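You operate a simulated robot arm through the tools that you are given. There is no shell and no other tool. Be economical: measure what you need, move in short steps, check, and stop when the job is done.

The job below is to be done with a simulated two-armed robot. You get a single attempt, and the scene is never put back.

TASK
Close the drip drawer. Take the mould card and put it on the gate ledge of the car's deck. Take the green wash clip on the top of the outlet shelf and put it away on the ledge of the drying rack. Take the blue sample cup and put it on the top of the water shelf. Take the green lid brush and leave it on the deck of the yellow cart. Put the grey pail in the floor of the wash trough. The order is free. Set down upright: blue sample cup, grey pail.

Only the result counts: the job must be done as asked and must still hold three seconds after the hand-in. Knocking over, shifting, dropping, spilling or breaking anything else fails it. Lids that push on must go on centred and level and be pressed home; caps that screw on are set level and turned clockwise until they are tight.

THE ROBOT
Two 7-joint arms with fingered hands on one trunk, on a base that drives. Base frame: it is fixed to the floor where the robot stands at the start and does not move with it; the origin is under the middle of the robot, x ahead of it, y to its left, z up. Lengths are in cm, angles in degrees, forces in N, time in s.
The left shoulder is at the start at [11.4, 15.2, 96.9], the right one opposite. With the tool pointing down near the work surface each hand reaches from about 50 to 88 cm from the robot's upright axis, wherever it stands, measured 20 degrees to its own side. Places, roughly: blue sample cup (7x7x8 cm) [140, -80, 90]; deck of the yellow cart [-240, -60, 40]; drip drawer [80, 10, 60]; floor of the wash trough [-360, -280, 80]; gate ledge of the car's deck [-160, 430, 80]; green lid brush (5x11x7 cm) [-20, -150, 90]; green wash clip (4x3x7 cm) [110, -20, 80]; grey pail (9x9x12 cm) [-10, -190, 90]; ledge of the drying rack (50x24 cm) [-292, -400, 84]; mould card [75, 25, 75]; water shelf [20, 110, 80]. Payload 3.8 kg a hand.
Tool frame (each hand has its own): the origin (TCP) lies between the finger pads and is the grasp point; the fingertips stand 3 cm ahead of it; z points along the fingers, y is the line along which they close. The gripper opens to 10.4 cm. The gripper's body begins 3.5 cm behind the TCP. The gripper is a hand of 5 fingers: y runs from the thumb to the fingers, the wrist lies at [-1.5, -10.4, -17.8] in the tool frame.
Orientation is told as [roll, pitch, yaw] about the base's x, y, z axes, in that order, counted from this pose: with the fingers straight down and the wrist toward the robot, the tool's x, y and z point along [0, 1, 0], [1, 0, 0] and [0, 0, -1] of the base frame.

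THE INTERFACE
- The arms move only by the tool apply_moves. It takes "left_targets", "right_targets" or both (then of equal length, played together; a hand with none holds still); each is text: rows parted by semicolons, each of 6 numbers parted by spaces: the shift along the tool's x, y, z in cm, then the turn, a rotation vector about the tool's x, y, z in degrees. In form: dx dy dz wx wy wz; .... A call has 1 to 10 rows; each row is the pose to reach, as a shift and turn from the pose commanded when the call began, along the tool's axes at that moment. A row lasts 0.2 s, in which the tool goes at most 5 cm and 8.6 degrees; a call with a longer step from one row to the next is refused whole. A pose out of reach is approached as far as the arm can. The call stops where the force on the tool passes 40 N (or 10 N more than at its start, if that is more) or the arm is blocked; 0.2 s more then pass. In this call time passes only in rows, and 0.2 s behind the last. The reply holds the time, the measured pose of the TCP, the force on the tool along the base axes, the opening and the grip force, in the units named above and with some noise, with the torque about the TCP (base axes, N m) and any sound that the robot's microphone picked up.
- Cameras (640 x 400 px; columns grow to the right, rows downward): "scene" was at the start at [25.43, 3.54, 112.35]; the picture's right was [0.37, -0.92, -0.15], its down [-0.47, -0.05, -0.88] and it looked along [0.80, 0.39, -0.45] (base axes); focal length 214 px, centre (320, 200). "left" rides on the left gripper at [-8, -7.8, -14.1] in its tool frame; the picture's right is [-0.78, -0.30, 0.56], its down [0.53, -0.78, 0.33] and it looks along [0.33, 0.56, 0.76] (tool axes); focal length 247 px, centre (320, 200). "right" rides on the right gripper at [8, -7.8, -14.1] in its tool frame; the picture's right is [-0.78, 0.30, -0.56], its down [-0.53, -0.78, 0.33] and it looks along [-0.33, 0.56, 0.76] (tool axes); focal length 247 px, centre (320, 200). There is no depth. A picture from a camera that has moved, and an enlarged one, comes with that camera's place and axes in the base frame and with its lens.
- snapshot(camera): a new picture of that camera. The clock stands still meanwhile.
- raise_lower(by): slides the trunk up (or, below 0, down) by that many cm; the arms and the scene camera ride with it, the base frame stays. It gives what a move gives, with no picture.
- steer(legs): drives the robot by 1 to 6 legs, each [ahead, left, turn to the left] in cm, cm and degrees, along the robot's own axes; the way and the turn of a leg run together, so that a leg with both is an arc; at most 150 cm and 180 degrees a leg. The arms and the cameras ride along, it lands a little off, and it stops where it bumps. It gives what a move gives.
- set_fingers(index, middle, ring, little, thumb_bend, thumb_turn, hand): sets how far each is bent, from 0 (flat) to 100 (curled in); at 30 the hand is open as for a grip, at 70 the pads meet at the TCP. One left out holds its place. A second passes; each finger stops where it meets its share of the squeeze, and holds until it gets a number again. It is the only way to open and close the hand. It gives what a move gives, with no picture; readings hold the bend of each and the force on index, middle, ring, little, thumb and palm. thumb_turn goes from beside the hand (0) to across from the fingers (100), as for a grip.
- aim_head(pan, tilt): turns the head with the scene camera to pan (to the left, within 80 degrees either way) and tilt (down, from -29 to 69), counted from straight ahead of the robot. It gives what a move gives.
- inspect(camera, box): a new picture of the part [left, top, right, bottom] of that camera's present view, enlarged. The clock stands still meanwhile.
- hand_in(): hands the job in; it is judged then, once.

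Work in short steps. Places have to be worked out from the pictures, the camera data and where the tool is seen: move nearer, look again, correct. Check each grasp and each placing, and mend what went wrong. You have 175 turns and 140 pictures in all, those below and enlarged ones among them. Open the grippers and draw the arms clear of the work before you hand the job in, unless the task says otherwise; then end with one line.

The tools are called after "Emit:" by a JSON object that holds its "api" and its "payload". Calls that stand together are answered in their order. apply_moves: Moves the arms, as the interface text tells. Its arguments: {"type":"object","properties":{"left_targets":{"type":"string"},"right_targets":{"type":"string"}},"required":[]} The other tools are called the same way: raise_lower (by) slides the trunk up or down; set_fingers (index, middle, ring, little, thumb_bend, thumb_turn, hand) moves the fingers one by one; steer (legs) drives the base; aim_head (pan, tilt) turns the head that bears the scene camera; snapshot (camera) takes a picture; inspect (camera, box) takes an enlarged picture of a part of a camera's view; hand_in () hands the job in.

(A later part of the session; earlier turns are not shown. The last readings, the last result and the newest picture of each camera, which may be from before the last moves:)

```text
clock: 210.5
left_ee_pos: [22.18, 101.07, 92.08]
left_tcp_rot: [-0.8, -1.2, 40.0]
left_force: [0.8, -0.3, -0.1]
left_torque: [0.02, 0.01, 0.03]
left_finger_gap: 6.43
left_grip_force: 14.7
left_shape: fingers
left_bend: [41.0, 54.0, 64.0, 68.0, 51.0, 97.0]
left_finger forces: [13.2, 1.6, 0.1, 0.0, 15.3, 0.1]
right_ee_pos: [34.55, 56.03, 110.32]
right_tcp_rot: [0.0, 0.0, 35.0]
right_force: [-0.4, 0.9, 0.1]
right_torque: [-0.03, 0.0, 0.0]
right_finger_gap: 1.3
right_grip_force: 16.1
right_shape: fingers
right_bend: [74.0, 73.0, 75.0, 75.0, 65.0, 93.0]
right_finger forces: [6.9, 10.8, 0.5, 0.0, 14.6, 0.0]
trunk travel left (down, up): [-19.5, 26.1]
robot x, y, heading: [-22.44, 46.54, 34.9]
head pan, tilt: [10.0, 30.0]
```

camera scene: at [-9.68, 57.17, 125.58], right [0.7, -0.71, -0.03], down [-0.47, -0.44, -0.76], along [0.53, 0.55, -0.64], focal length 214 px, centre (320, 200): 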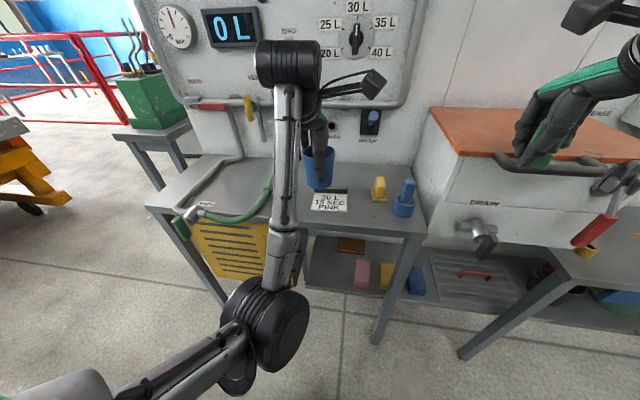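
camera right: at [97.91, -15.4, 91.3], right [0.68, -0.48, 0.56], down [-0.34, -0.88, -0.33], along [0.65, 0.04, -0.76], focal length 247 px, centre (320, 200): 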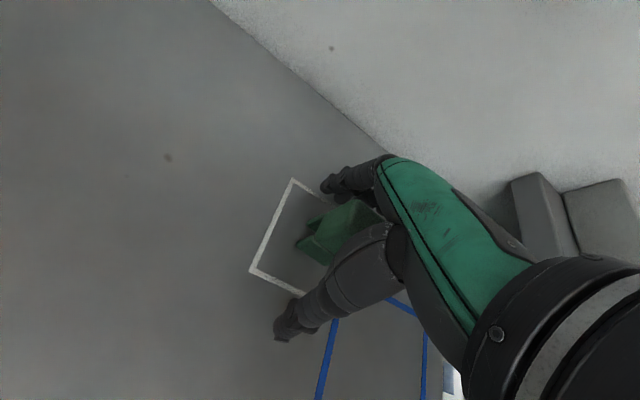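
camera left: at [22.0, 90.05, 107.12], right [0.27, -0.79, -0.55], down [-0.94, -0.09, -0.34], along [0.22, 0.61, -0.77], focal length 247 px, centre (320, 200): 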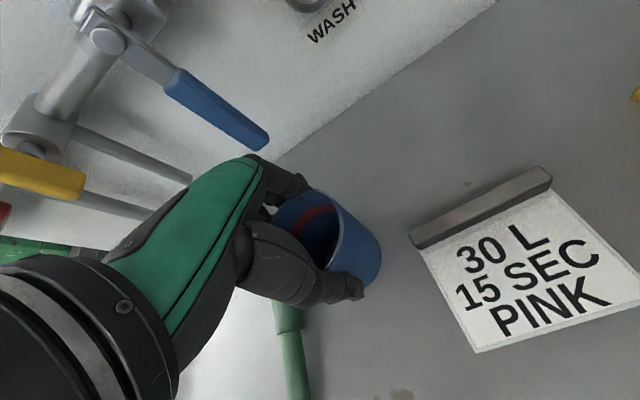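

Emit:
{"api": "apply_moves", "payload": {"left_targets": "0 0 0.5 0 0 0; 0 0 1 0 0 0; 0 0 1.4 0 0 0"}}

```text
clock: 211.3
left_ee_pos: [22.35, 101.32, 90.84]
left_tcp_rot: [-0.9, -1.3, 39.9]
left_force: [0.1, -0.1, -0.3]
left_torque: [0.01, 0.01, -0.01]
left_finger_gap: 6.42
left_grip_force: 15.2
left_shape: fingers
left_bend: [41.0, 54.0, 64.0, 68.0, 51.0, 97.0]
left_finger forces: [13.2, 1.7, 0.0, 0.0, 15.3, 0.1]
right_ee_pos: [34.52, 56.06, 110.39]
right_tcp_rot: [0.0, -0.1, 35.0]
right_force: [-0.3, 0.6, -0.6]
right_torque: [0.01, 0.03, 0.0]
right_finger_gap: 1.3
right_grip_force: 16.6
right_shape: fingers
right_bend: [74.0, 73.0, 75.0, 75.0, 65.0, 93.0]
right_finger forces: [7.0, 10.8, 0.5, 0.1, 14.7, 0.0]
trunk travel left (down, up): [-19.5, 26.1]
robot x, y, heading: [-22.1, 46.13, 35.1]
head pan, tilt: [10.0, 30.0]
```

Emit:
{"api": "apply_moves", "payload": {"left_targets": "0 0 0.4 0 0 0; 0 0 0.8 0 0 0"}}

Emit:
{"api": "inspect", "payload": {"camera": "scene", "box": [240, 120, 380, 220]}}

```text
clock: 211.9
left_ee_pos: [22.43, 101.02, 90.57]
left_tcp_rot: [-0.7, -1.9, 39.8]
left_force: [4.9, -2.4, 20.3]
left_torque: [0.14, -0.02, -0.01]
left_finger_gap: 6.4
left_grip_force: 17.4
left_shape: fingers
left_bend: [41.0, 54.0, 64.0, 68.0, 52.0, 97.0]
left_finger forces: [17.1, 3.0, 0.2, 0.0, 15.7, 0.0]
right_ee_pos: [34.44, 55.74, 110.59]
right_tcp_rot: [0.1, -0.2, 35.0]
right_force: [-0.4, 0.1, -0.1]
right_torque: [-0.01, -0.01, -0.02]
right_finger_gap: 1.28
right_grip_force: 16.2
right_shape: fingers
right_bend: [74.0, 73.0, 75.0, 75.0, 65.0, 93.0]
right_finger forces: [6.8, 10.9, 0.5, 0.0, 14.6, 0.1]
trunk travel left (down, up): [-19.5, 26.1]
robot x, y, heading: [-22.19, 46.19, 34.8]
head pan, tilt: [10.0, 30.0]
```

```text
4.00 times, centred on (310, 170) of scene
camera zoom: at [-9.79, 56.86, 125.66], right [0.7, -0.71, -0.03], down [-0.47, -0.44, -0.77], along [0.53, 0.55, -0.64], focal length 858 px, centre (360, 320)
```

zoom: 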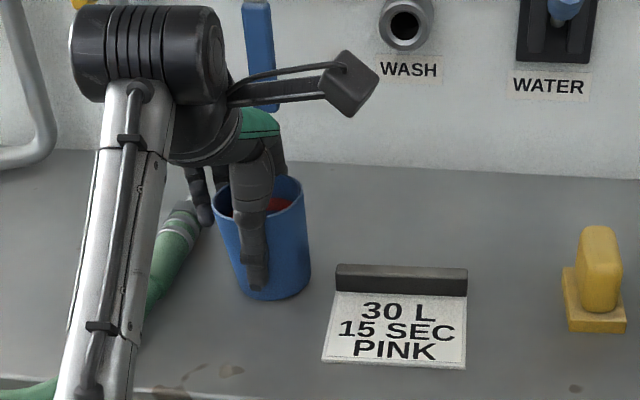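

Seated again. Ease and open wider this time, checking forces before lifting.

Emit:
{"api": "apply_moves", "payload": {"left_targets": "0 0 -0.3 0 0 0"}}

Emit:
{"api": "set_fingers", "payload": {"hand": "left", "index": 24, "middle": 34, "ring": 46, "little": 56, "thumb_bend": 26}}

Emit:
{"api": "apply_moves", "payload": {"left_targets": "0 0 -1 0 0 0; 0 0 -2.5 0 0 0; 0 0 -4 0 0 0"}}

Emit:
{"api": "inspect", "payload": {"camera": "scene", "box": [240, 120, 380, 220]}}

```text
clock: 212.3
left_ee_pos: [22.3, 101.22, 90.58]
left_tcp_rot: [-0.8, -1.5, 39.9]
left_force: [7.1, -1.0, 19.5]
left_torque: [0.19, -0.1, -0.09]
left_finger_gap: 6.43
left_grip_force: 18.2
left_shape: fingers
left_bend: [41.0, 54.0, 64.0, 68.0, 53.0, 97.0]
left_finger forces: [18.6, 2.7, 0.2, 0.1, 14.3, 0.0]
right_ee_pos: [34.55, 55.8, 110.52]
right_tcp_rot: [0.1, -0.2, 34.9]
right_force: [-0.5, -0.7, -0.3]
right_torque: [-0.01, 0.0, 0.01]
right_finger_gap: 1.29
right_grip_force: 16.6
right_shape: fingers
right_bend: [74.0, 73.0, 75.0, 75.0, 65.0, 93.0]
right_finger forces: [6.9, 10.9, 0.5, 0.1, 14.6, 0.0]
trunk travel left (down, up): [-19.5, 26.1]
robot x, y, heading: [-22.29, 46.7, 35.2]
head pan, tilt: [10.0, 30.0]
```

```text
clock: 213.3
left_ee_pos: [22.3, 101.31, 90.26]
left_tcp_rot: [-0.6, -1.1, 39.9]
left_force: [-0.8, -0.4, 0.0]
left_torque: [0.0, 0.02, -0.03]
left_finger_gap: 11.47
left_grip_force: 0.1
left_shape: fingers
left_bend: [24.0, 34.0, 46.0, 56.0, 26.0, 97.0]
left_finger forces: [0.0, 0.1, 0.0, 0.1, 0.0, 0.0]
right_ee_pos: [34.65, 55.97, 110.32]
right_tcp_rot: [0.0, 0.1, 35.0]
right_force: [-0.2, 0.0, -0.7]
right_torque: [-0.01, -0.02, 0.0]
right_finger_gap: 1.33
right_grip_force: 16.4
right_shape: fingers
right_bend: [74.0, 73.0, 75.0, 75.0, 65.0, 93.0]
right_finger forces: [7.0, 10.9, 0.5, 0.1, 14.6, 0.0]
trunk travel left (down, up): [-19.5, 26.1]
robot x, y, heading: [-22.01, 46.45, 34.9]
head pan, tilt: [10.0, 30.0]
```

```text
clock: 214.1
left_ee_pos: [22.16, 101.27, 94.31]
left_tcp_rot: [-0.8, -1.2, 39.9]
left_force: [1.1, 0.4, 0.3]
left_torque: [0.0, -0.02, -0.02]
left_finger_gap: 11.48
left_grip_force: 0.0
left_shape: fingers
left_bend: [24.0, 34.0, 46.0, 56.0, 26.0, 97.0]
left_finger forces: [0.0, 0.1, 0.1, 0.0, 0.0, 0.0]
right_ee_pos: [34.63, 55.88, 110.51]
right_tcp_rot: [0.0, -0.1, 35.0]
right_force: [0.4, 0.1, 0.0]
right_torque: [0.01, -0.02, 0.0]
right_finger_gap: 1.32
right_grip_force: 16.9
right_shape: fingers
right_bend: [74.0, 73.0, 75.0, 75.0, 65.0, 93.0]
right_finger forces: [6.8, 10.9, 0.5, 0.0, 14.6, 0.0]
trunk travel left (down, up): [-19.5, 26.1]
robot x, y, heading: [-22.5, 46.56, 35.0]
head pan, tilt: [10.0, 30.0]
```

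```text
4.00 times, centred on (310, 170) of scene
camera zoom: at [-9.65, 57.17, 125.57], right [0.7, -0.71, -0.03], down [-0.47, -0.44, -0.76], along [0.53, 0.55, -0.64], focal length 858 px, centre (360, 320)
```

zoom: 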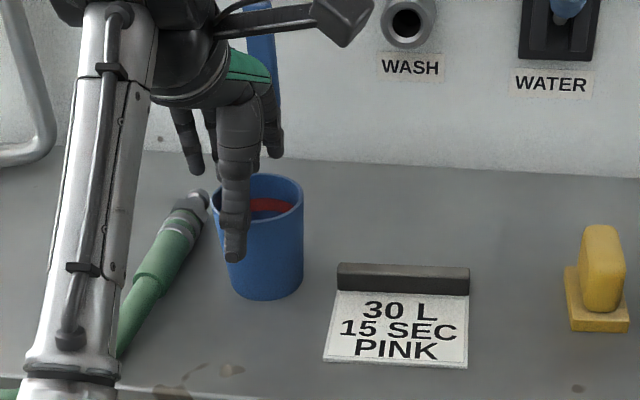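

Cup stands upright on the water shelf. I lift away, back off, turn round and strafe down to the brush/pail bench.

Emit:
{"api": "apply_moves", "payload": {"left_targets": "0 0 -4 0 0 0; 0 0 -8 0 0 0; 0 -3 -11 0 0 0; 0 -7 -11 0 0 0; 0 -11 -11 0 0 0; 0 -15 -10 0 0 0"}}

Emit:
{"api": "steer", "payload": {"legs": [[-20, 0, 0], [0, 0, 180], [0, 130, 0]]}}

Emit:
{"api": "aim_head", "payload": {"pan": 12, "tilt": 28}}

Emit:
{"api": "snapshot", "payload": {"camera": "scene"}}

```text
clock: 215.5
left_ee_pos: [10.74, 92.01, 103.61]
left_tcp_rot: [-0.8, -1.3, 39.8]
left_force: [0.2, 0.2, -0.2]
left_torque: [-0.02, -0.03, 0.02]
left_finger_gap: 11.5
left_grip_force: 0.1
left_shape: fingers
left_bend: [24.0, 34.0, 46.0, 56.0, 26.0, 98.0]
left_finger forces: [0.0, 0.0, 0.0, 0.0, 0.0, 0.0]
left hand out of reach, approached as far as the arm can: row 6
right_ee_pos: [34.51, 55.95, 110.45]
right_tcp_rot: [0.0, -0.1, 35.0]
right_force: [-1.1, 0.1, 0.0]
right_torque: [0.0, -0.01, 0.01]
right_finger_gap: 1.33
right_grip_force: 16.3
right_shape: fingers
right_bend: [74.0, 73.0, 75.0, 75.0, 65.0, 93.0]
right_finger forces: [6.9, 10.9, 0.5, 0.0, 14.5, 0.0]
trunk travel left (down, up): [-19.5, 26.1]
robot x, y, heading: [-22.27, 46.33, 34.9]
head pan, tilt: [10.0, 30.0]
```

```text
clock: 230.3
left_ee_pos: [2.76, -112.72, 103.61]
left_tcp_rot: [-0.8, -1.3, -138.5]
left_force: [-0.7, 0.5, -0.5]
left_torque: [0.02, 0.0, -0.01]
left_finger_gap: 11.51
left_grip_force: 0.0
left_shape: fingers
left_bend: [24.0, 34.0, 46.0, 56.0, 26.0, 98.0]
left_finger forces: [0.1, 0.0, 0.1, 0.0, 0.0, 0.0]
right_ee_pos: [-22.02, -77.44, 110.42]
right_tcp_rot: [0.1, 0.1, -143.3]
right_force: [0.0, 0.2, -1.3]
right_torque: [-0.03, -0.05, 0.02]
right_finger_gap: 0.4
right_grip_force: 14.7
right_shape: fingers
right_bend: [75.0, 73.0, 75.0, 75.0, 67.0, 93.0]
right_finger forces: [3.4, 13.4, 0.3, 0.0, 13.0, 0.0]
trunk travel left (down, up): [-19.5, 26.1]
robot x, y, heading: [34.57, -66.3, -143.4]
head pan, tilt: [10.0, 30.0]
```

```text
clock: 230.9
left_ee_pos: [2.79, -112.81, 103.58]
left_tcp_rot: [-0.9, -1.3, -138.5]
left_force: [-0.1, 0.2, 0.6]
left_torque: [0.02, -0.02, 0.01]
left_finger_gap: 11.53
left_grip_force: 0.1
left_shape: fingers
left_bend: [24.0, 34.0, 46.0, 56.0, 26.0, 98.0]
left_finger forces: [0.0, 0.1, 0.0, 0.0, 0.0, 0.0]
right_ee_pos: [-22.12, -77.43, 110.4]
right_tcp_rot: [0.1, -0.1, -143.4]
right_force: [0.3, 1.4, -0.7]
right_torque: [0.01, 0.04, -0.01]
right_finger_gap: 0.38
right_grip_force: 15.1
right_shape: fingers
right_bend: [75.0, 73.0, 75.0, 75.0, 67.0, 93.0]
right_finger forces: [3.4, 13.4, 0.3, 0.0, 12.8, 0.0]
trunk travel left (down, up): [-19.5, 26.1]
robot x, y, heading: [34.73, -66.58, -143.5]
head pan, tilt: [12.0, 28.0]
```

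```text
38 pictures are left
camera scene: at [21.93, -77.94, 125.87], right [-0.75, 0.66, -0.04], down [0.43, 0.44, -0.79], along [-0.51, -0.6, -0.62], focal length 214 px, centre (320, 200)
```

scene: 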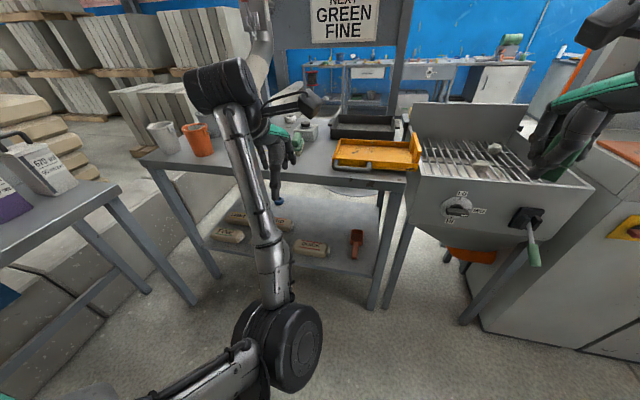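

The right-hand grip reading dropped, so I check the clip now.

Emit:
{"api": "inspect", "payload": {"camera": "right", "box": [220, 130, 420, 330]}}

Emit:
{"api": "inspect", "payload": {"camera": "scene", "box": [500, 60, 640, 220]}}

```text
2.00 times, centred on (320, 230) of right
camera zoom: at [-11.12, -79.29, 124.5], right [-0.7, 0.45, 0.56], down [0.3, 0.89, -0.33], along [-0.65, -0.06, -0.76], focal length 494 px, centre (320, 140)
```

zoom: 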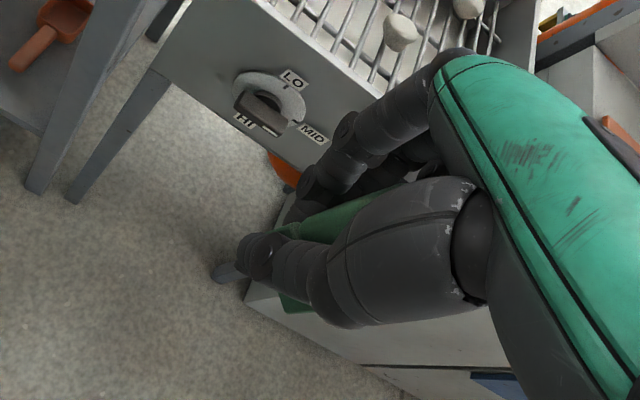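

```text
2.50 times, centred on (570, 140) of scene
camera zoom: at [21.93, -77.94, 125.87], right [-0.75, 0.66, -0.04], down [0.43, 0.44, -0.79], along [-0.51, -0.6, -0.62], focal length 536 px, centre (-305, 350)
```

zoom: 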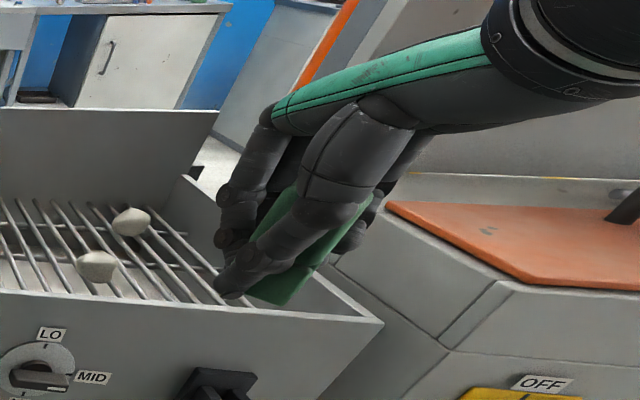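

The clip has twisted a little in the pinch because ring and little sit at their limit. I tighten all fingers around it.

Emit:
{"api": "set_fingers", "payload": {"hand": "right", "index": 88, "middle": 88, "ring": 90, "little": 90, "thumb_bend": 80}}

Emit:
{"api": "inspect", "payload": {"camera": "scene", "box": [130, 90, 430, 280]}}

Emit:
{"api": "snapshot", "payload": {"camera": "left"}}

```text
clock: 231.9
left_ee_pos: [2.85, -112.82, 103.6]
left_tcp_rot: [-0.8, -1.3, -138.4]
left_force: [-0.3, 0.7, 0.0]
left_torque: [0.04, 0.03, -0.02]
left_finger_gap: 11.51
left_grip_force: 0.0
left_shape: fingers
left_bend: [24.0, 34.0, 46.0, 56.0, 26.0, 98.0]
left_finger forces: [0.0, 0.0, 0.1, 0.0, 0.0, 0.0]
right_ee_pos: [-22.09, -77.41, 110.34]
right_tcp_rot: [0.0, 0.0, -143.4]
right_force: [0.4, -0.5, -0.5]
right_torque: [0.01, 0.0, -0.01]
right_finger_gap: 0.65
right_grip_force: 38.3
right_shape: fingers
right_bend: [80.0, 74.0, 88.0, 90.0, 75.0, 87.0]
right_finger forces: [11.6, 13.6, 14.7, 0.1, 36.8, 0.0]
trunk travel left (down, up): [-19.5, 26.1]
robot x, y, heading: [34.45, -66.49, -143.4]
head pan, tilt: [12.0, 28.0]
```

```text
2.11 times, centred on (280, 185) of scene
camera zoom: at [21.93, -77.94, 125.88], right [-0.75, 0.66, -0.04], down [0.43, 0.44, -0.79], along [-0.51, -0.6, -0.62], focal length 452 px, centre (404, 232)
```

zoom: 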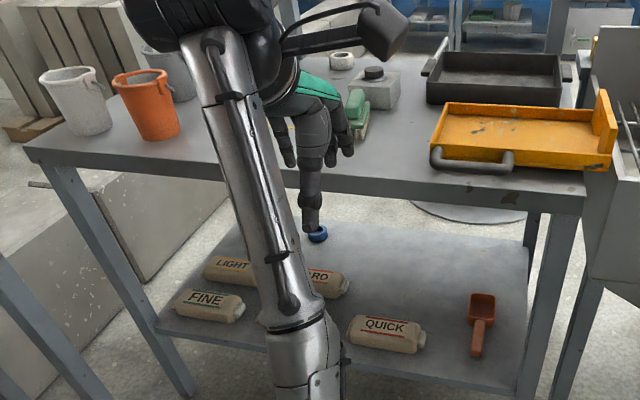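

```text
34 pictures are left
camera left: at [3.63, -101.58, 117.64], right [-0.31, 0.78, -0.55], down [0.93, 0.11, -0.36], along [-0.22, -0.62, -0.75], focal length 247 px, centre (320, 200)
```

left: 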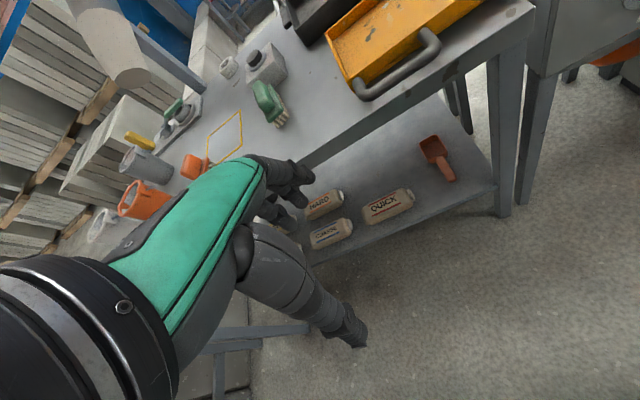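

The clip is now held at 38 N. The green brush is near [-22,-144]. I'll raise the trunk a little to clear the grill box on the right, move in and look again.

Emit:
{"api": "raise_lower", "payload": {"by": 10}}

Emit:
{"api": "steer", "payload": {"legs": [[24, 0, 0]]}}

Emit:
{"api": "snapshot", "payload": {"camera": "left"}}

Emit:
{"api": "snapshot", "payload": {"camera": "scene"}}

```text
clock: 233.3
left_ee_pos: [2.71, -112.83, 113.45]
left_tcp_rot: [-0.7, -1.2, -138.4]
left_force: [0.4, -0.4, -0.4]
left_torque: [0.0, -0.04, 0.03]
left_finger_gap: 11.51
left_grip_force: 0.1
left_shape: fingers
left_bend: [24.0, 34.0, 46.0, 56.0, 26.0, 98.0]
left_finger forces: [0.0, 0.0, 0.1, 0.0, 0.0, 0.1]
right_ee_pos: [-22.0, -77.46, 120.4]
right_tcp_rot: [0.1, 0.1, -143.3]
right_force: [-0.3, 0.4, -1.7]
right_torque: [0.01, 0.0, 0.02]
right_finger_gap: 0.64
right_grip_force: 38.0
right_shape: fingers
right_bend: [80.0, 74.0, 88.0, 90.0, 75.0, 87.0]
right_finger forces: [11.7, 13.7, 14.8, 0.0, 36.7, 0.0]
trunk travel left (down, up): [-29.5, 16.1]
robot x, y, heading: [34.82, -65.77, -143.6]
head pan, tilt: [12.0, 28.0]
```

```text
clock: 235.0
left_ee_pos: [-15.9, -126.63, 113.71]
left_tcp_rot: [-0.8, -1.5, -138.5]
left_force: [0.4, 0.2, -0.4]
left_torque: [0.02, 0.01, 0.01]
left_finger_gap: 11.48
left_grip_force: 0.0
left_shape: fingers
left_bend: [24.0, 34.0, 46.0, 56.0, 26.0, 98.0]
left_finger forces: [0.0, 0.0, 0.0, 0.0, 0.0, 0.0]
right_ee_pos: [-40.78, -91.3, 120.47]
right_tcp_rot: [0.0, 0.0, -143.4]
right_force: [0.0, -0.4, 0.2]
right_torque: [-0.01, -0.03, 0.01]
right_finger_gap: 0.66
right_grip_force: 38.7
right_shape: fingers
right_bend: [80.0, 74.0, 88.0, 90.0, 75.0, 87.0]
right_finger forces: [11.6, 13.7, 14.7, 0.1, 36.7, 0.0]
trunk travel left (down, up): [-29.5, 16.1]
robot x, y, heading: [15.8, -80.23, -143.7]
head pan, tilt: [12.0, 28.0]
```

```text
33 pictures are left
camera left: at [-15.06, -115.53, 127.69], right [-0.31, 0.77, -0.55], down [0.93, 0.11, -0.36], along [-0.22, -0.62, -0.75], focal length 247 px, centre (320, 200)
```

left: 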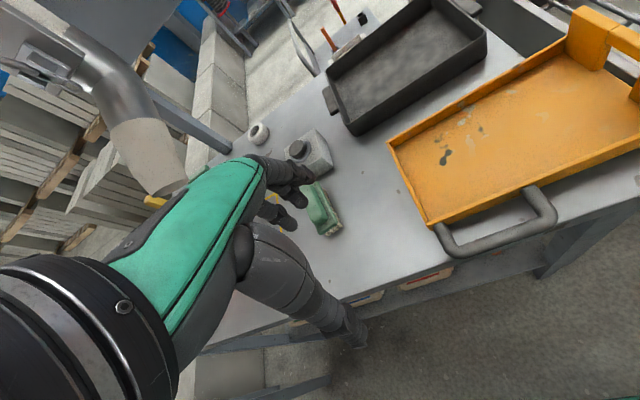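

```text
32 pictures are left
camera scene: at [7.03, -89.03, 137.7], right [-0.75, 0.66, -0.01], down [0.36, 0.39, -0.85], along [-0.56, -0.64, -0.53], focal length 214 px, centre (320, 200)
```

scene: 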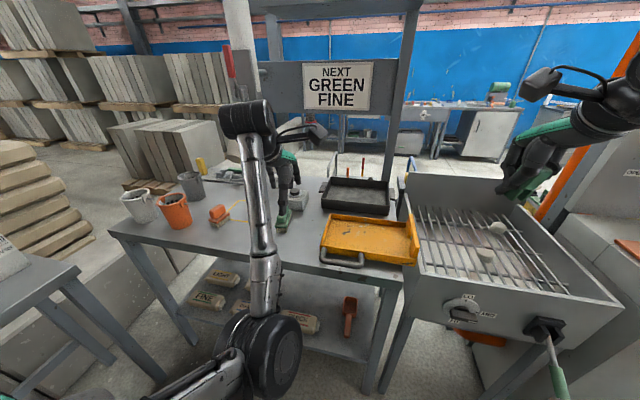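

Brush centre is about [-23.7,-143.6] with its top near 93, lying along my forward direction. I need to close sideways, so I swing the left hand inward by about 95° while moving above it.

Emit:
{"api": "apply_moves", "payload": {"left_targets": "0.8 1.6 0 0 0 8.5; 1.5 3.2 0 0 0 17; 2.3 4.9 0 0 0 25.5; 3 6.5 0 0 0 34; 3.8 8.1 0 0 0 42.5; 4.6 9.7 0 0 0 51; 5.3 11.3 0 0 0 59.5; 6.1 13 0 0 0 68; 6.8 14.6 0 0 0 76.5; 7.6 16.2 2 0 0 85"}}

Emit:
{"api": "set_fingers", "payload": {"hand": "left", "index": 30, "middle": 30, "ring": 30, "little": 30, "thumb_bend": 30}}

Emit:
{"api": "snapshot", "payload": {"camera": "left"}}

Emit:
{"api": "inspect", "payload": {"camera": "scene", "box": [220, 140, 380, 260]}}

```text
clock: 237.2
left_ee_pos: [-19.36, -139.78, 111.46]
left_tcp_rot: [1.2, -0.9, 136.8]
left_force: [0.5, -1.1, -0.7]
left_torque: [0.03, 0.01, 0.02]
left_finger_gap: 11.51
left_grip_force: 0.1
left_shape: fingers
left_bend: [24.0, 34.0, 46.0, 56.0, 26.0, 97.0]
left_finger forces: [0.0, 0.0, 0.1, 0.1, 0.1, 0.0]
left hand out of reach, approached as far as the arm can: row 9, 10
right_ee_pos: [-40.78, -91.53, 120.54]
right_tcp_rot: [0.0, 0.0, -143.3]
right_force: [-0.7, 0.0, -0.6]
right_torque: [0.0, 0.0, 0.0]
right_finger_gap: 0.68
right_grip_force: 38.4
right_shape: fingers
right_bend: [80.0, 74.0, 88.0, 90.0, 75.0, 87.0]
right_finger forces: [11.5, 13.6, 14.7, 0.0, 36.7, 0.0]
trunk travel left (down, up): [-29.5, 16.1]
robot x, y, heading: [15.78, -80.5, -143.4]
head pan, tilt: [12.0, 28.0]
```

```text
clock: 238.2
left_ee_pos: [-19.26, -139.66, 111.37]
left_tcp_rot: [1.2, -1.0, 136.9]
left_force: [-0.7, -0.7, -0.1]
left_torque: [-0.01, -0.02, 0.01]
left_finger_gap: 10.39
left_grip_force: 0.1
left_shape: fingers
left_bend: [30.0, 30.0, 30.0, 30.0, 30.0, 97.0]
left_finger forces: [0.0, 0.0, 0.1, 0.0, 0.0, 0.0]
right_ee_pos: [-40.78, -91.42, 120.5]
right_tcp_rot: [-0.1, 0.0, -143.3]
right_force: [0.2, 0.5, 0.3]
right_torque: [0.02, -0.01, 0.0]
right_finger_gap: 0.69
right_grip_force: 37.6
right_shape: fingers
right_bend: [80.0, 74.0, 88.0, 90.0, 75.0, 87.0]
right_finger forces: [11.5, 13.6, 14.6, 0.1, 36.6, 0.0]
trunk travel left (down, up): [-29.5, 16.1]
robot x, y, heading: [15.64, -79.91, -143.4]
head pan, tilt: [12.0, 28.0]
```

```text
31 pictures are left
camera left: at [-7.86, -139.07, 125.22], right [0.73, 0.36, -0.58], down [0.19, -0.92, -0.33], along [-0.65, 0.13, -0.74], focal length 247 px, centre (320, 200)
```

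left: 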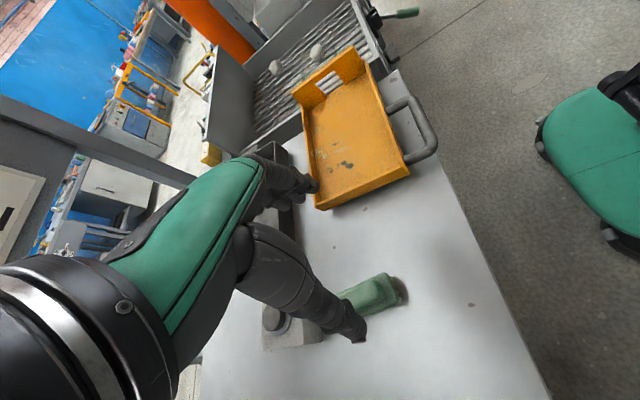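

```text
3.33 times, centred on (300, 200) of scene
camera zoom: at [6.95, -89.1, 137.68], right [-0.75, 0.66, -0.01], down [0.36, 0.39, -0.85], along [-0.56, -0.64, -0.53], focal length 715 px, centre (387, 200)
```

zoom: 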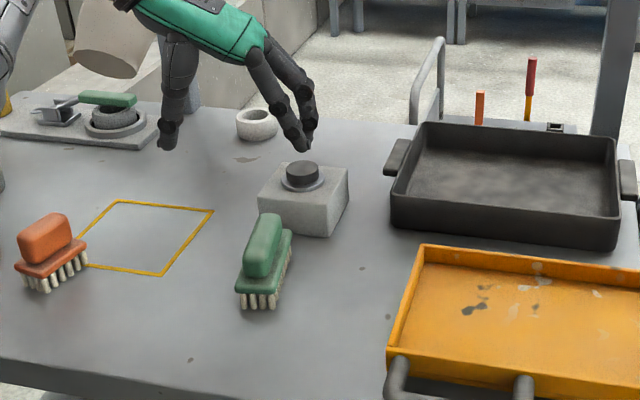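

Brush handle centre is about [-23.2,-144.2], axis about 45°, and my yaw of 137° fits. I shift 6 cm forward and descend part way.

Emit:
{"api": "apply_moves", "payload": {"left_targets": "2 0 0 0 0 0; 4 0 0 0 0 0; 5.6 -0.2 2 0 0 0; 5.6 -0.2 6 0 0 0; 5.6 -0.2 9 0 0 0"}}

Emit:
{"api": "inspect", "payload": {"camera": "left", "box": [220, 120, 480, 380]}}

Emit:
{"api": "inspect", "payload": {"camera": "scene", "box": [220, 140, 380, 260]}}

```text
clock: 239.4
left_ee_pos: [-19.69, -140.05, 103.03]
left_tcp_rot: [1.2, -0.9, 136.5]
left_force: [0.3, -0.3, 0.3]
left_torque: [0.01, 0.02, -0.01]
left_finger_gap: 10.33
left_grip_force: 0.1
left_shape: fingers
left_bend: [30.0, 30.0, 30.0, 30.0, 30.0, 97.0]
left_finger forces: [0.0, 0.0, 0.0, 0.1, 0.1, 0.0]
left hand out of reach, approached as far as the arm can: row 1, 2, 3, 4, 5
right_ee_pos: [-40.92, -91.52, 120.41]
right_tcp_rot: [0.0, 0.0, -143.4]
right_force: [-0.1, -0.1, -0.3]
right_torque: [0.02, -0.01, -0.01]
right_finger_gap: 0.68
right_grip_force: 38.5
right_shape: fingers
right_bend: [80.0, 74.0, 88.0, 90.0, 75.0, 87.0]
right_finger forces: [11.8, 13.6, 14.7, 0.0, 36.6, 0.0]
trunk travel left (down, up): [-29.5, 16.1]
robot x, y, heading: [15.81, -80.14, -143.3]
head pan, tilt: [12.0, 28.0]
```

```text
1.54 times, centred on (350, 250) of left
camera zoom: at [-8.33, -139.57, 116.77], right [0.73, 0.36, -0.58], down [0.19, -0.92, -0.33], along [-0.65, 0.14, -0.75], focal length 380 px, centre (274, 123)
```

zoom: 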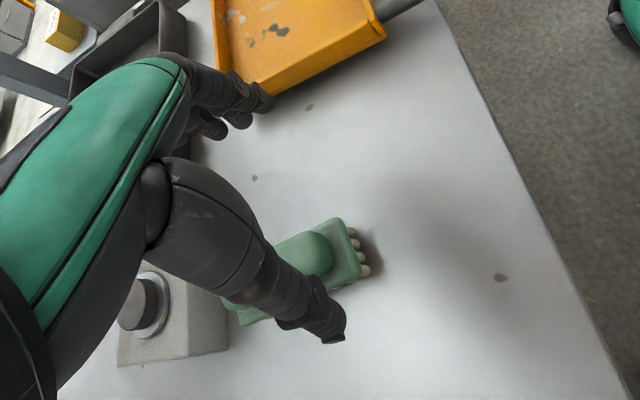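

```text
3.33 times, centred on (300, 200) of scene
camera zoom: at [6.86, -89.22, 137.66], right [-0.75, 0.66, -0.01], down [0.36, 0.39, -0.85], along [-0.55, -0.64, -0.53], focal length 715 px, centre (387, 200)
```

zoom: 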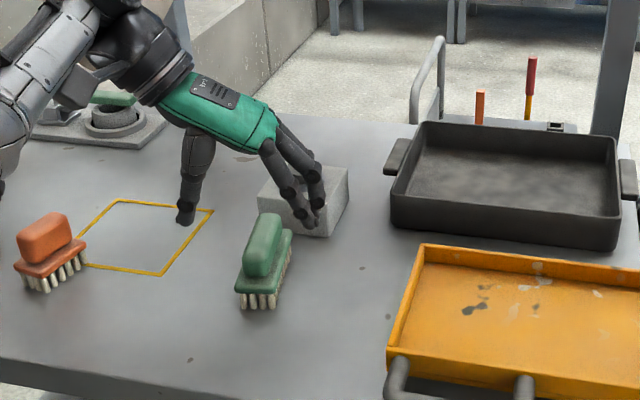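

The arm is at its limit for this wrist angle, so I move the base 8 cm nearer instead.

Emit:
{"api": "steer", "payload": {"legs": [[9, 2, 0]]}}

Emit:
{"api": "apply_moves", "payload": {"left_targets": "-2 0 0 0 0 0; -4 0 0 0 0 0; -6 0 0 0 0 0; -8 0 0 0 0 0; -10 0 0 0 0 0"}}

```text
clock: 240.5
left_ee_pos: [-25.38, -146.81, 103.16]
left_tcp_rot: [1.5, -0.9, 136.4]
left_force: [-0.4, -0.7, 0.0]
left_torque: [0.0, 0.0, -0.01]
left_finger_gap: 10.35
left_grip_force: 0.0
left_shape: fingers
left_bend: [30.0, 30.0, 30.0, 30.0, 30.0, 97.0]
left_finger forces: [0.0, 0.0, 0.1, 0.1, 0.0, 0.0]
right_ee_pos: [-46.68, -98.23, 120.57]
right_tcp_rot: [0.0, -0.1, -143.4]
right_force: [-0.1, 0.9, -1.0]
right_torque: [-0.03, 0.02, -0.01]
right_finger_gap: 0.63
right_grip_force: 38.3
right_shape: fingers
right_bend: [80.0, 74.0, 88.0, 90.0, 75.0, 87.0]
right_finger forces: [11.6, 13.6, 14.6, 0.0, 36.7, 0.0]
trunk travel left (down, up): [-29.5, 16.1]
robot x, y, heading: [9.52, -87.18, -143.4]
head pan, tilt: [12.0, 28.0]
```

```text
clock: 241.7
left_ee_pos: [-25.47, -146.74, 102.98]
left_tcp_rot: [1.2, -1.0, 136.5]
left_force: [0.5, -1.6, 0.0]
left_torque: [-0.01, 0.0, 0.01]
left_finger_gap: 10.35
left_grip_force: 0.1
left_shape: fingers
left_bend: [30.0, 30.0, 30.0, 30.0, 30.0, 97.0]
left_finger forces: [0.0, 0.1, 0.0, 0.0, 0.0, 0.1]
left hand out of reach, approached as far as the arm can: row 1, 2, 3, 4, 5
right_ee_pos: [-46.65, -98.45, 120.38]
right_tcp_rot: [0.0, 0.0, -143.5]
right_force: [0.8, -0.8, -0.4]
right_torque: [0.02, 0.03, 0.0]
right_finger_gap: 0.64
right_grip_force: 38.2
right_shape: fingers
right_bend: [80.0, 74.0, 88.0, 90.0, 75.0, 87.0]
right_finger forces: [11.6, 13.6, 14.7, 0.0, 36.6, 0.1]
trunk travel left (down, up): [-29.5, 16.1]
robot x, y, heading: [9.93, -86.87, -143.3]
head pan, tilt: [12.0, 28.0]
```

X motion is blocked by the wrist limit but the base can place the hand. I back off 3 cm, then descend.

Emit:
{"api": "steer", "payload": {"legs": [[-3, 0, 0]]}}

Emit:
{"api": "apply_moves", "payload": {"left_targets": "0 0 2 0 0 0; 0 0 4 0 0 0; 0 0 6 0 0 0"}}

Emit:
{"api": "inspect", "payload": {"camera": "left", "box": [220, 120, 480, 380]}}

Emit:
{"api": "inspect", "payload": {"camera": "scene", "box": [220, 140, 380, 260]}}

```text
clock: 242.6
left_ee_pos: [-23.44, -145.33, 102.48]
left_tcp_rot: [1.0, -0.8, 136.4]
left_force: [-0.4, -0.2, 0.4]
left_torque: [0.02, -0.02, -0.02]
left_finger_gap: 10.35
left_grip_force: 0.0
left_shape: fingers
left_bend: [30.0, 30.0, 30.0, 30.0, 30.0, 97.0]
left_finger forces: [0.1, 0.1, 0.1, 0.0, 0.0, 0.1]
right_ee_pos: [-44.85, -96.99, 120.06]
right_tcp_rot: [0.0, 0.3, -143.4]
right_force: [-0.1, -0.4, 0.5]
right_torque: [0.01, -0.01, 0.06]
right_finger_gap: 0.63
right_grip_force: 38.2
right_shape: fingers
right_bend: [80.0, 74.0, 88.0, 90.0, 75.0, 87.0]
right_finger forces: [11.7, 13.6, 14.6, 0.0, 36.6, 0.0]
trunk travel left (down, up): [-29.5, 16.1]
robot x, y, heading: [11.91, -85.87, -143.4]
head pan, tilt: [12.0, 28.0]
```

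```text
clock: 243.4
left_ee_pos: [-22.7, -144.85, 97.12]
left_tcp_rot: [1.4, -0.9, 136.5]
left_force: [0.3, 0.4, 0.8]
left_torque: [-0.02, -0.03, -0.04]
left_finger_gap: 10.37
left_grip_force: 0.0
left_shape: fingers
left_bend: [30.0, 30.0, 30.0, 30.0, 30.0, 97.0]
left_finger forces: [0.0, 0.0, 0.1, 0.1, 0.0, 0.0]
left hand out of reach, approached as far as the arm can: row 3
right_ee_pos: [-44.27, -96.51, 120.5]
right_tcp_rot: [0.1, 0.0, -143.4]
right_force: [0.7, 0.4, -0.4]
right_torque: [-0.02, 0.02, 0.02]
right_finger_gap: 0.68
right_grip_force: 38.0
right_shape: fingers
right_bend: [80.0, 74.0, 88.0, 90.0, 75.0, 87.0]
right_finger forces: [11.5, 13.6, 14.6, 0.1, 36.6, 0.0]
trunk travel left (down, up): [-29.5, 16.1]
robot x, y, heading: [12.54, -85.31, -143.4]
head pan, tilt: [12.0, 28.0]
```

```text
1.54 times, centred on (350, 250) of left
camera zoom: at [-11.32, -144.32, 110.97], right [0.73, 0.36, -0.58], down [0.19, -0.92, -0.33], along [-0.65, 0.14, -0.74], focal length 380 px, centre (274, 123)
```

zoom: 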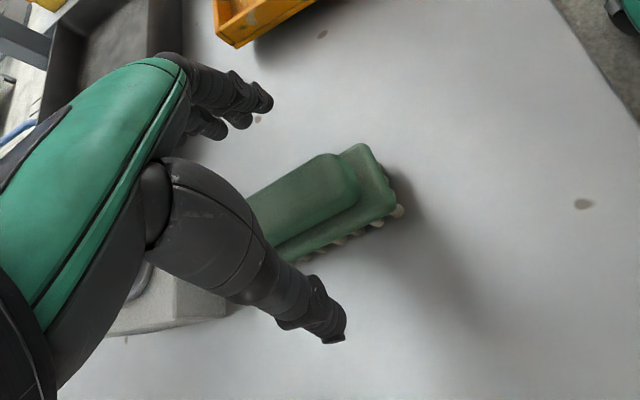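

```text
3.33 times, centred on (300, 200) of scene
camera zoom: at [3.51, -94.19, 137.7], right [-0.75, 0.66, -0.01], down [0.36, 0.39, -0.85], along [-0.56, -0.64, -0.53], focal length 715 px, centre (387, 200)
```

zoom: 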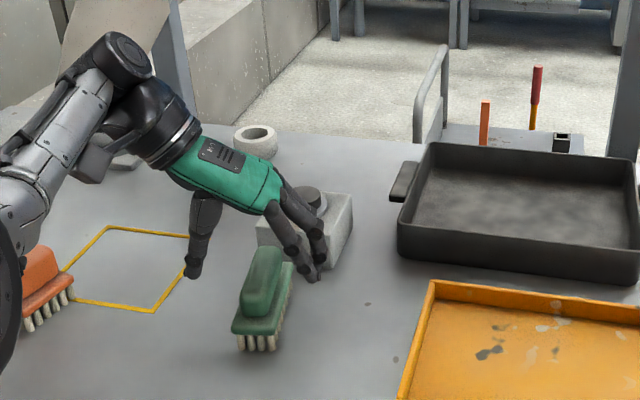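

The handle lies exactly under the TCP line. The arm can't go lower, so I lower the trunk 4.8 cm.

Emit:
{"api": "raise_lower", "payload": {"by": -4.6}}

Emit:
{"api": "inspect", "payload": {"camera": "left", "box": [220, 120, 480, 380]}}

```text
clock: 244.2
left_ee_pos: [-23.02, -144.75, 92.39]
left_tcp_rot: [1.4, -0.9, 136.4]
left_force: [-0.5, 0.9, -0.1]
left_torque: [-0.02, 0.02, 0.01]
left_finger_gap: 10.35
left_grip_force: 0.1
left_shape: fingers
left_bend: [30.0, 30.0, 30.0, 30.0, 30.0, 97.0]
left_finger forces: [0.0, 0.1, 0.0, 0.1, 0.1, 0.0]
right_ee_pos: [-44.32, -96.6, 115.93]
right_tcp_rot: [-0.1, -0.1, -143.4]
right_force: [-0.7, -0.8, -0.6]
right_torque: [-0.05, -0.02, 0.0]
right_finger_gap: 0.67
right_grip_force: 38.7
right_shape: fingers
right_bend: [80.0, 74.0, 88.0, 90.0, 75.0, 87.0]
right_finger forces: [11.7, 13.6, 14.6, 0.0, 36.6, 0.1]
trunk travel left (down, up): [-24.9, 20.7]
robot x, y, heading: [12.1, -85.54, -143.5]
head pan, tilt: [12.0, 28.0]
```

```text
1.54 times, centred on (350, 250) of left
camera zoom: at [-11.44, -144.27, 106.25], right [0.73, 0.36, -0.58], down [0.19, -0.92, -0.33], along [-0.65, 0.14, -0.74], focal length 380 px, centre (274, 123)
```

zoom: 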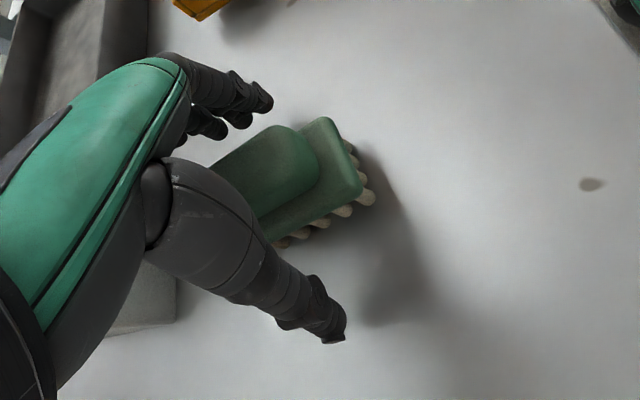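

Brush is between thumb and fingers. Close, then lift with the trunk.

Emit:
{"api": "set_fingers", "payload": {"hand": "left", "index": 80, "middle": 80, "ring": 80, "little": 80, "thumb_bend": 78}}

Emit:
{"api": "raise_lower", "payload": {"by": 14}}

Emit:
{"api": "snapshot", "payload": {"camera": "scene"}}

```text
clock: 245.2
left_ee_pos: [-22.95, -144.83, 92.39]
left_tcp_rot: [1.3, -1.0, 136.5]
left_force: [-0.4, -0.5, 1.6]
left_torque: [0.07, -0.06, 0.01]
left_finger_gap: 3.66
left_grip_force: 27.8
left_shape: fingers
left_bend: [72.0, 72.0, 72.0, 80.0, 54.0, 90.0]
left_finger forces: [11.2, 8.8, 7.9, 0.0, 27.5, 0.0]
right_ee_pos: [-44.41, -96.6, 115.78]
right_tcp_rot: [-0.1, 0.0, -143.4]
right_force: [0.1, 1.3, -0.5]
right_torque: [-0.01, -0.02, -0.01]
right_finger_gap: 0.65
right_grip_force: 38.1
right_shape: fingers
right_bend: [80.0, 74.0, 88.0, 90.0, 75.0, 87.0]
right_finger forces: [11.6, 13.6, 14.6, 0.0, 36.6, 0.0]
trunk travel left (down, up): [-24.9, 20.7]
robot x, y, heading: [12.17, -85.45, -143.0]
head pan, tilt: [12.0, 28.0]
```

```text
clock: 246.9
left_ee_pos: [-22.66, -144.58, 110.07]
left_tcp_rot: [4.3, -1.4, 136.4]
left_force: [0.0, -0.8, -1.2]
left_torque: [0.03, 0.01, 0.03]
left_finger_gap: 3.68
left_grip_force: 27.9
left_shape: fingers
left_bend: [72.0, 72.0, 72.0, 80.0, 54.0, 90.0]
left_finger forces: [10.9, 9.0, 8.2, 0.1, 27.7, 0.0]
right_ee_pos: [-44.38, -96.66, 129.85]
right_tcp_rot: [0.0, 0.0, -143.4]
right_force: [0.3, 0.1, -0.8]
right_torque: [-0.03, 0.01, 0.0]
right_finger_gap: 0.67
right_grip_force: 38.1
right_shape: fingers
right_bend: [80.0, 74.0, 88.0, 90.0, 75.0, 87.0]
right_finger forces: [11.5, 13.8, 14.5, 0.1, 36.6, 0.0]
trunk travel left (down, up): [-38.9, 6.7]
robot x, y, heading: [12.43, -85.6, -143.6]
head pan, tilt: [12.0, 28.0]
```

```text
24 pictures are left
camera scene: at [5.42, -92.76, 147.95], right [-0.75, 0.66, 0.0], down [0.32, 0.36, -0.88], along [-0.58, -0.66, -0.48], focal length 214 px, centre (320, 200)
```

scene: 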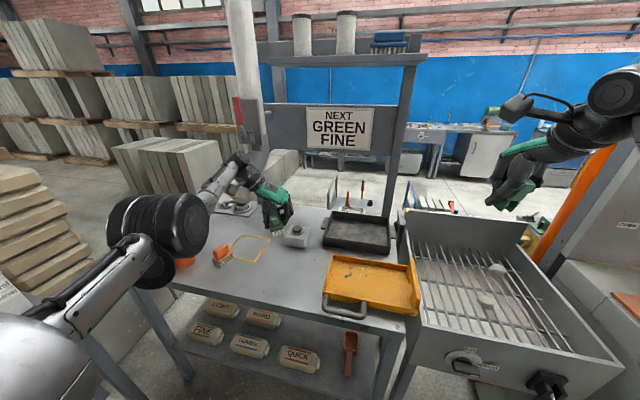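

Brush is held. I drive back out of the bay, up the aisle and round the cabinet end to the cart side.

Emit:
{"api": "steer", "payload": {"legs": [[-30, 0, 0], [0, -135, 0], [0, -135, 0], [120, 0, 0]]}}

Emit:
{"api": "aim_head", "payload": {"pan": 35, "tilt": 25}}

Emit:
{"api": "snapshot", "payload": {"camera": "scene"}}

```text
clock: 267.6
left_ee_pos: [-257.17, 18.56, 110.24]
left_tcp_rot: [4.3, -1.4, 138.8]
left_force: [-0.5, 0.7, -1.0]
left_torque: [0.04, 0.0, 0.02]
left_finger_gap: 3.66
left_grip_force: 28.0
left_shape: fingers
left_bend: [72.0, 72.0, 72.0, 80.0, 54.0, 90.0]
left_finger forces: [10.9, 8.9, 8.2, 0.1, 27.8, 0.1]
right_ee_pos: [-281.07, 65.52, 129.89]
right_tcp_rot: [0.0, 0.0, -140.9]
right_force: [-0.7, 0.3, 0.3]
right_torque: [0.0, 0.0, 0.04]
right_finger_gap: 0.65
right_grip_force: 37.9
right_shape: fingers
right_bend: [80.0, 74.0, 88.0, 90.0, 75.0, 87.0]
right_finger forces: [11.4, 13.8, 14.4, 0.0, 36.4, 0.1]
trunk travel left (down, up): [-38.9, 6.7]
robot x, y, heading: [-224.63, 79.34, -140.8]
head pan, tilt: [12.0, 28.0]
```

```text
clock: 268.4
left_ee_pos: [-257.32, 18.42, 110.05]
left_tcp_rot: [4.2, -1.4, 138.8]
left_force: [0.4, 0.6, -1.1]
left_torque: [0.03, 0.02, 0.01]
left_finger_gap: 3.68
left_grip_force: 28.1
left_shape: fingers
left_bend: [72.0, 72.0, 72.0, 80.0, 54.0, 90.0]
left_finger forces: [11.0, 8.9, 8.3, 0.1, 27.6, 0.1]
right_ee_pos: [-280.99, 65.52, 129.87]
right_tcp_rot: [0.0, 0.0, -140.8]
right_force: [0.1, 0.6, -0.3]
right_torque: [0.02, -0.02, -0.01]
right_finger_gap: 0.67
right_grip_force: 38.2
right_shape: fingers
right_bend: [80.0, 74.0, 88.0, 90.0, 75.0, 87.0]
right_finger forces: [11.5, 13.8, 14.3, 0.0, 36.5, 0.1]
trunk travel left (down, up): [-38.9, 6.7]
robot x, y, heading: [-224.96, 79.24, -140.9]
head pan, tilt: [35.0, 25.0]
```

```text
23 pictures are left
camera scene: at [-228.25, 69.74, 148.43], right [-0.96, 0.27, -0.01], down [0.13, 0.41, -0.9], along [-0.24, -0.87, -0.43], focal length 214 px, centre (320, 200)
```

scene: 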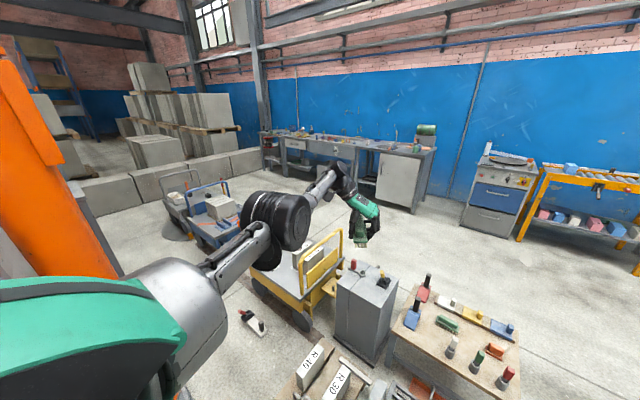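

The cart is ahead-left at about [-238,-55], with tables and a grey box between us. I'll zoom on it to plan an approach.

Emit:
{"api": "inspect", "payload": {"camera": "scene", "box": [150, 170, 470, 400]}}

```text
1.74 times, centred on (310, 285) of scene
camera zoom: at [-228.25, 69.74, 148.43], right [-0.96, 0.27, -0.01], down [0.13, 0.41, -0.9], along [-0.24, -0.87, -0.43], focal length 373 px, centre (337, 52)
```

zoom: 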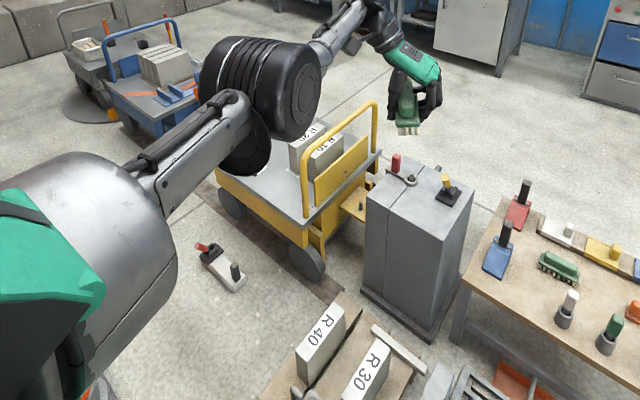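

The cart's deck is best reached from its open far side. I'll go round to the right of the tool table, then come in behind the cart and turn to face it.

Emit:
{"api": "steer", "payload": {"legs": [[0, -77, 0], [100, 0, 0], [92, 0, 0], [0, 100, 0], [0, 95, 0]]}}

Emit:
{"api": "aim_head", "payload": {"pan": 20, "tilt": 18}}

Emit:
{"api": "snapshot", "payload": {"camera": "scene"}}

```text
clock: 291.4
left_ee_pos: [-337.27, -195.87, 110.02]
left_tcp_rot: [4.3, -1.4, 138.1]
left_force: [0.6, -0.4, -1.8]
left_torque: [0.01, 0.02, 0.0]
left_finger_gap: 3.68
left_grip_force: 27.8
left_shape: fingers
left_bend: [72.0, 72.0, 72.0, 80.0, 54.0, 90.0]
left_finger forces: [11.0, 8.9, 8.2, 0.1, 27.7, 0.0]
right_ee_pos: [-360.49, -148.48, 129.7]
right_tcp_rot: [-0.1, 0.0, -141.7]
right_force: [0.3, 0.2, -0.3]
right_torque: [-0.03, -0.01, 0.0]
right_finger_gap: 0.66
right_grip_force: 38.1
right_shape: fingers
right_bend: [81.0, 74.0, 88.0, 90.0, 75.0, 87.0]
right_finger forces: [11.6, 14.0, 14.2, 0.0, 36.3, 0.0]
trunk travel left (down, up): [-38.9, 6.7]
robot x, y, heading: [-303.94, -135.88, -141.7]
head pan, tilt: [35.0, 25.0]
```

```text
clock: 292.2
left_ee_pos: [-337.33, -195.83, 110.11]
left_tcp_rot: [4.3, -1.4, 138.0]
left_force: [0.1, -1.0, -1.8]
left_torque: [0.02, 0.01, -0.01]
left_finger_gap: 3.68
left_grip_force: 27.7
left_shape: fingers
left_bend: [72.0, 72.0, 72.0, 80.0, 54.0, 90.0]
left_finger forces: [10.9, 8.9, 8.2, 0.1, 27.7, 0.0]
right_ee_pos: [-360.32, -148.58, 129.79]
right_tcp_rot: [0.0, 0.0, -141.7]
right_force: [-0.4, 0.4, -1.3]
right_torque: [0.01, -0.01, 0.0]
right_finger_gap: 0.67
right_grip_force: 37.9
right_shape: fingers
right_bend: [81.0, 74.0, 88.0, 90.0, 75.0, 87.0]
right_finger forces: [11.6, 13.9, 14.3, 0.0, 36.4, 0.1]
trunk travel left (down, up): [-38.9, 6.7]
robot x, y, heading: [-304.33, -135.73, -141.4]
head pan, tilt: [20.0, 18.0]
```

```text
21 pictures are left
camera scene: at [-309.81, -144.18, 149.55], right [-0.85, 0.52, 0.0], down [0.17, 0.27, -0.95], along [-0.5, -0.81, -0.32], focal length 214 px, centre (320, 200)
```

scene: 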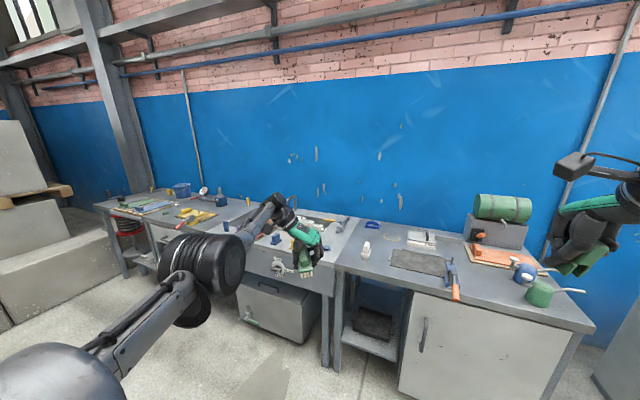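

I'm in the open area, with the wash bench (trough and rack) behind me. First the brush: turn to face the cart.

Emit:
{"api": "steer", "payload": {"legs": [[0, 0, 177.5]]}}

Emit:
{"api": "aim_head", "payload": {"pan": 12, "tilt": 45}}

Emit:
{"api": "snapshot", "payload": {"camera": "scene"}}

```text
clock: 299.8
left_ee_pos: [-266.09, -78.49, 110.07]
left_tcp_rot: [4.3, -1.4, -46.8]
left_force: [0.2, -0.5, -1.2]
left_torque: [-0.03, -0.04, 0.02]
left_finger_gap: 3.68
left_grip_force: 27.8
left_shape: fingers
left_bend: [72.0, 72.0, 72.0, 80.0, 54.0, 90.0]
left_finger forces: [11.1, 8.7, 8.1, 0.0, 27.5, 0.0]
right_ee_pos: [-246.92, -127.69, 129.9]
right_tcp_rot: [0.0, 0.0, 33.4]
right_force: [-0.3, -0.5, 0.0]
right_torque: [0.03, 0.02, 0.03]
right_finger_gap: 0.62
right_grip_force: 33.4
right_shape: fingers
right_bend: [81.0, 74.0, 88.0, 90.0, 76.0, 87.0]
right_finger forces: [10.9, 13.3, 11.4, 0.0, 31.8, 0.1]
trunk travel left (down, up): [-38.9, 6.7]
robot x, y, heading: [-304.07, -135.84, 33.2]
head pan, tilt: [20.0, 18.0]
```

```text
clock: 300.7
left_ee_pos: [-265.97, -78.41, 110.1]
left_tcp_rot: [4.4, -1.4, -46.8]
left_force: [0.8, 0.3, -1.7]
left_torque: [-0.03, 0.0, 0.0]
left_finger_gap: 3.68
left_grip_force: 27.8
left_shape: fingers
left_bend: [72.0, 72.0, 72.0, 80.0, 54.0, 90.0]
left_finger forces: [11.2, 8.7, 8.1, 0.0, 27.6, 0.0]
right_ee_pos: [-246.99, -127.59, 129.87]
right_tcp_rot: [0.0, -0.1, 33.5]
right_force: [0.0, 0.4, -0.1]
right_torque: [0.0, -0.02, -0.01]
right_finger_gap: 0.64
right_grip_force: 33.0
right_shape: fingers
right_bend: [81.0, 74.0, 88.0, 90.0, 76.0, 87.0]
right_finger forces: [10.9, 13.4, 11.4, 0.0, 31.8, 0.1]
trunk travel left (down, up): [-38.9, 6.7]
robot x, y, heading: [-304.57, -135.6, 33.2]
head pan, tilt: [12.0, 45.0]
```

```text
20 pictures are left
camera scene: at [-298.19, -129.64, 145.37], right [0.71, -0.7, 0.0], down [-0.5, -0.51, -0.7], along [0.49, 0.5, -0.72], focal length 214 px, centre (320, 200)
```

scene: 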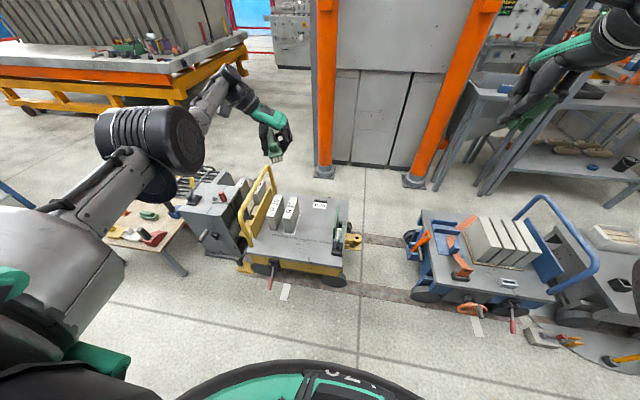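

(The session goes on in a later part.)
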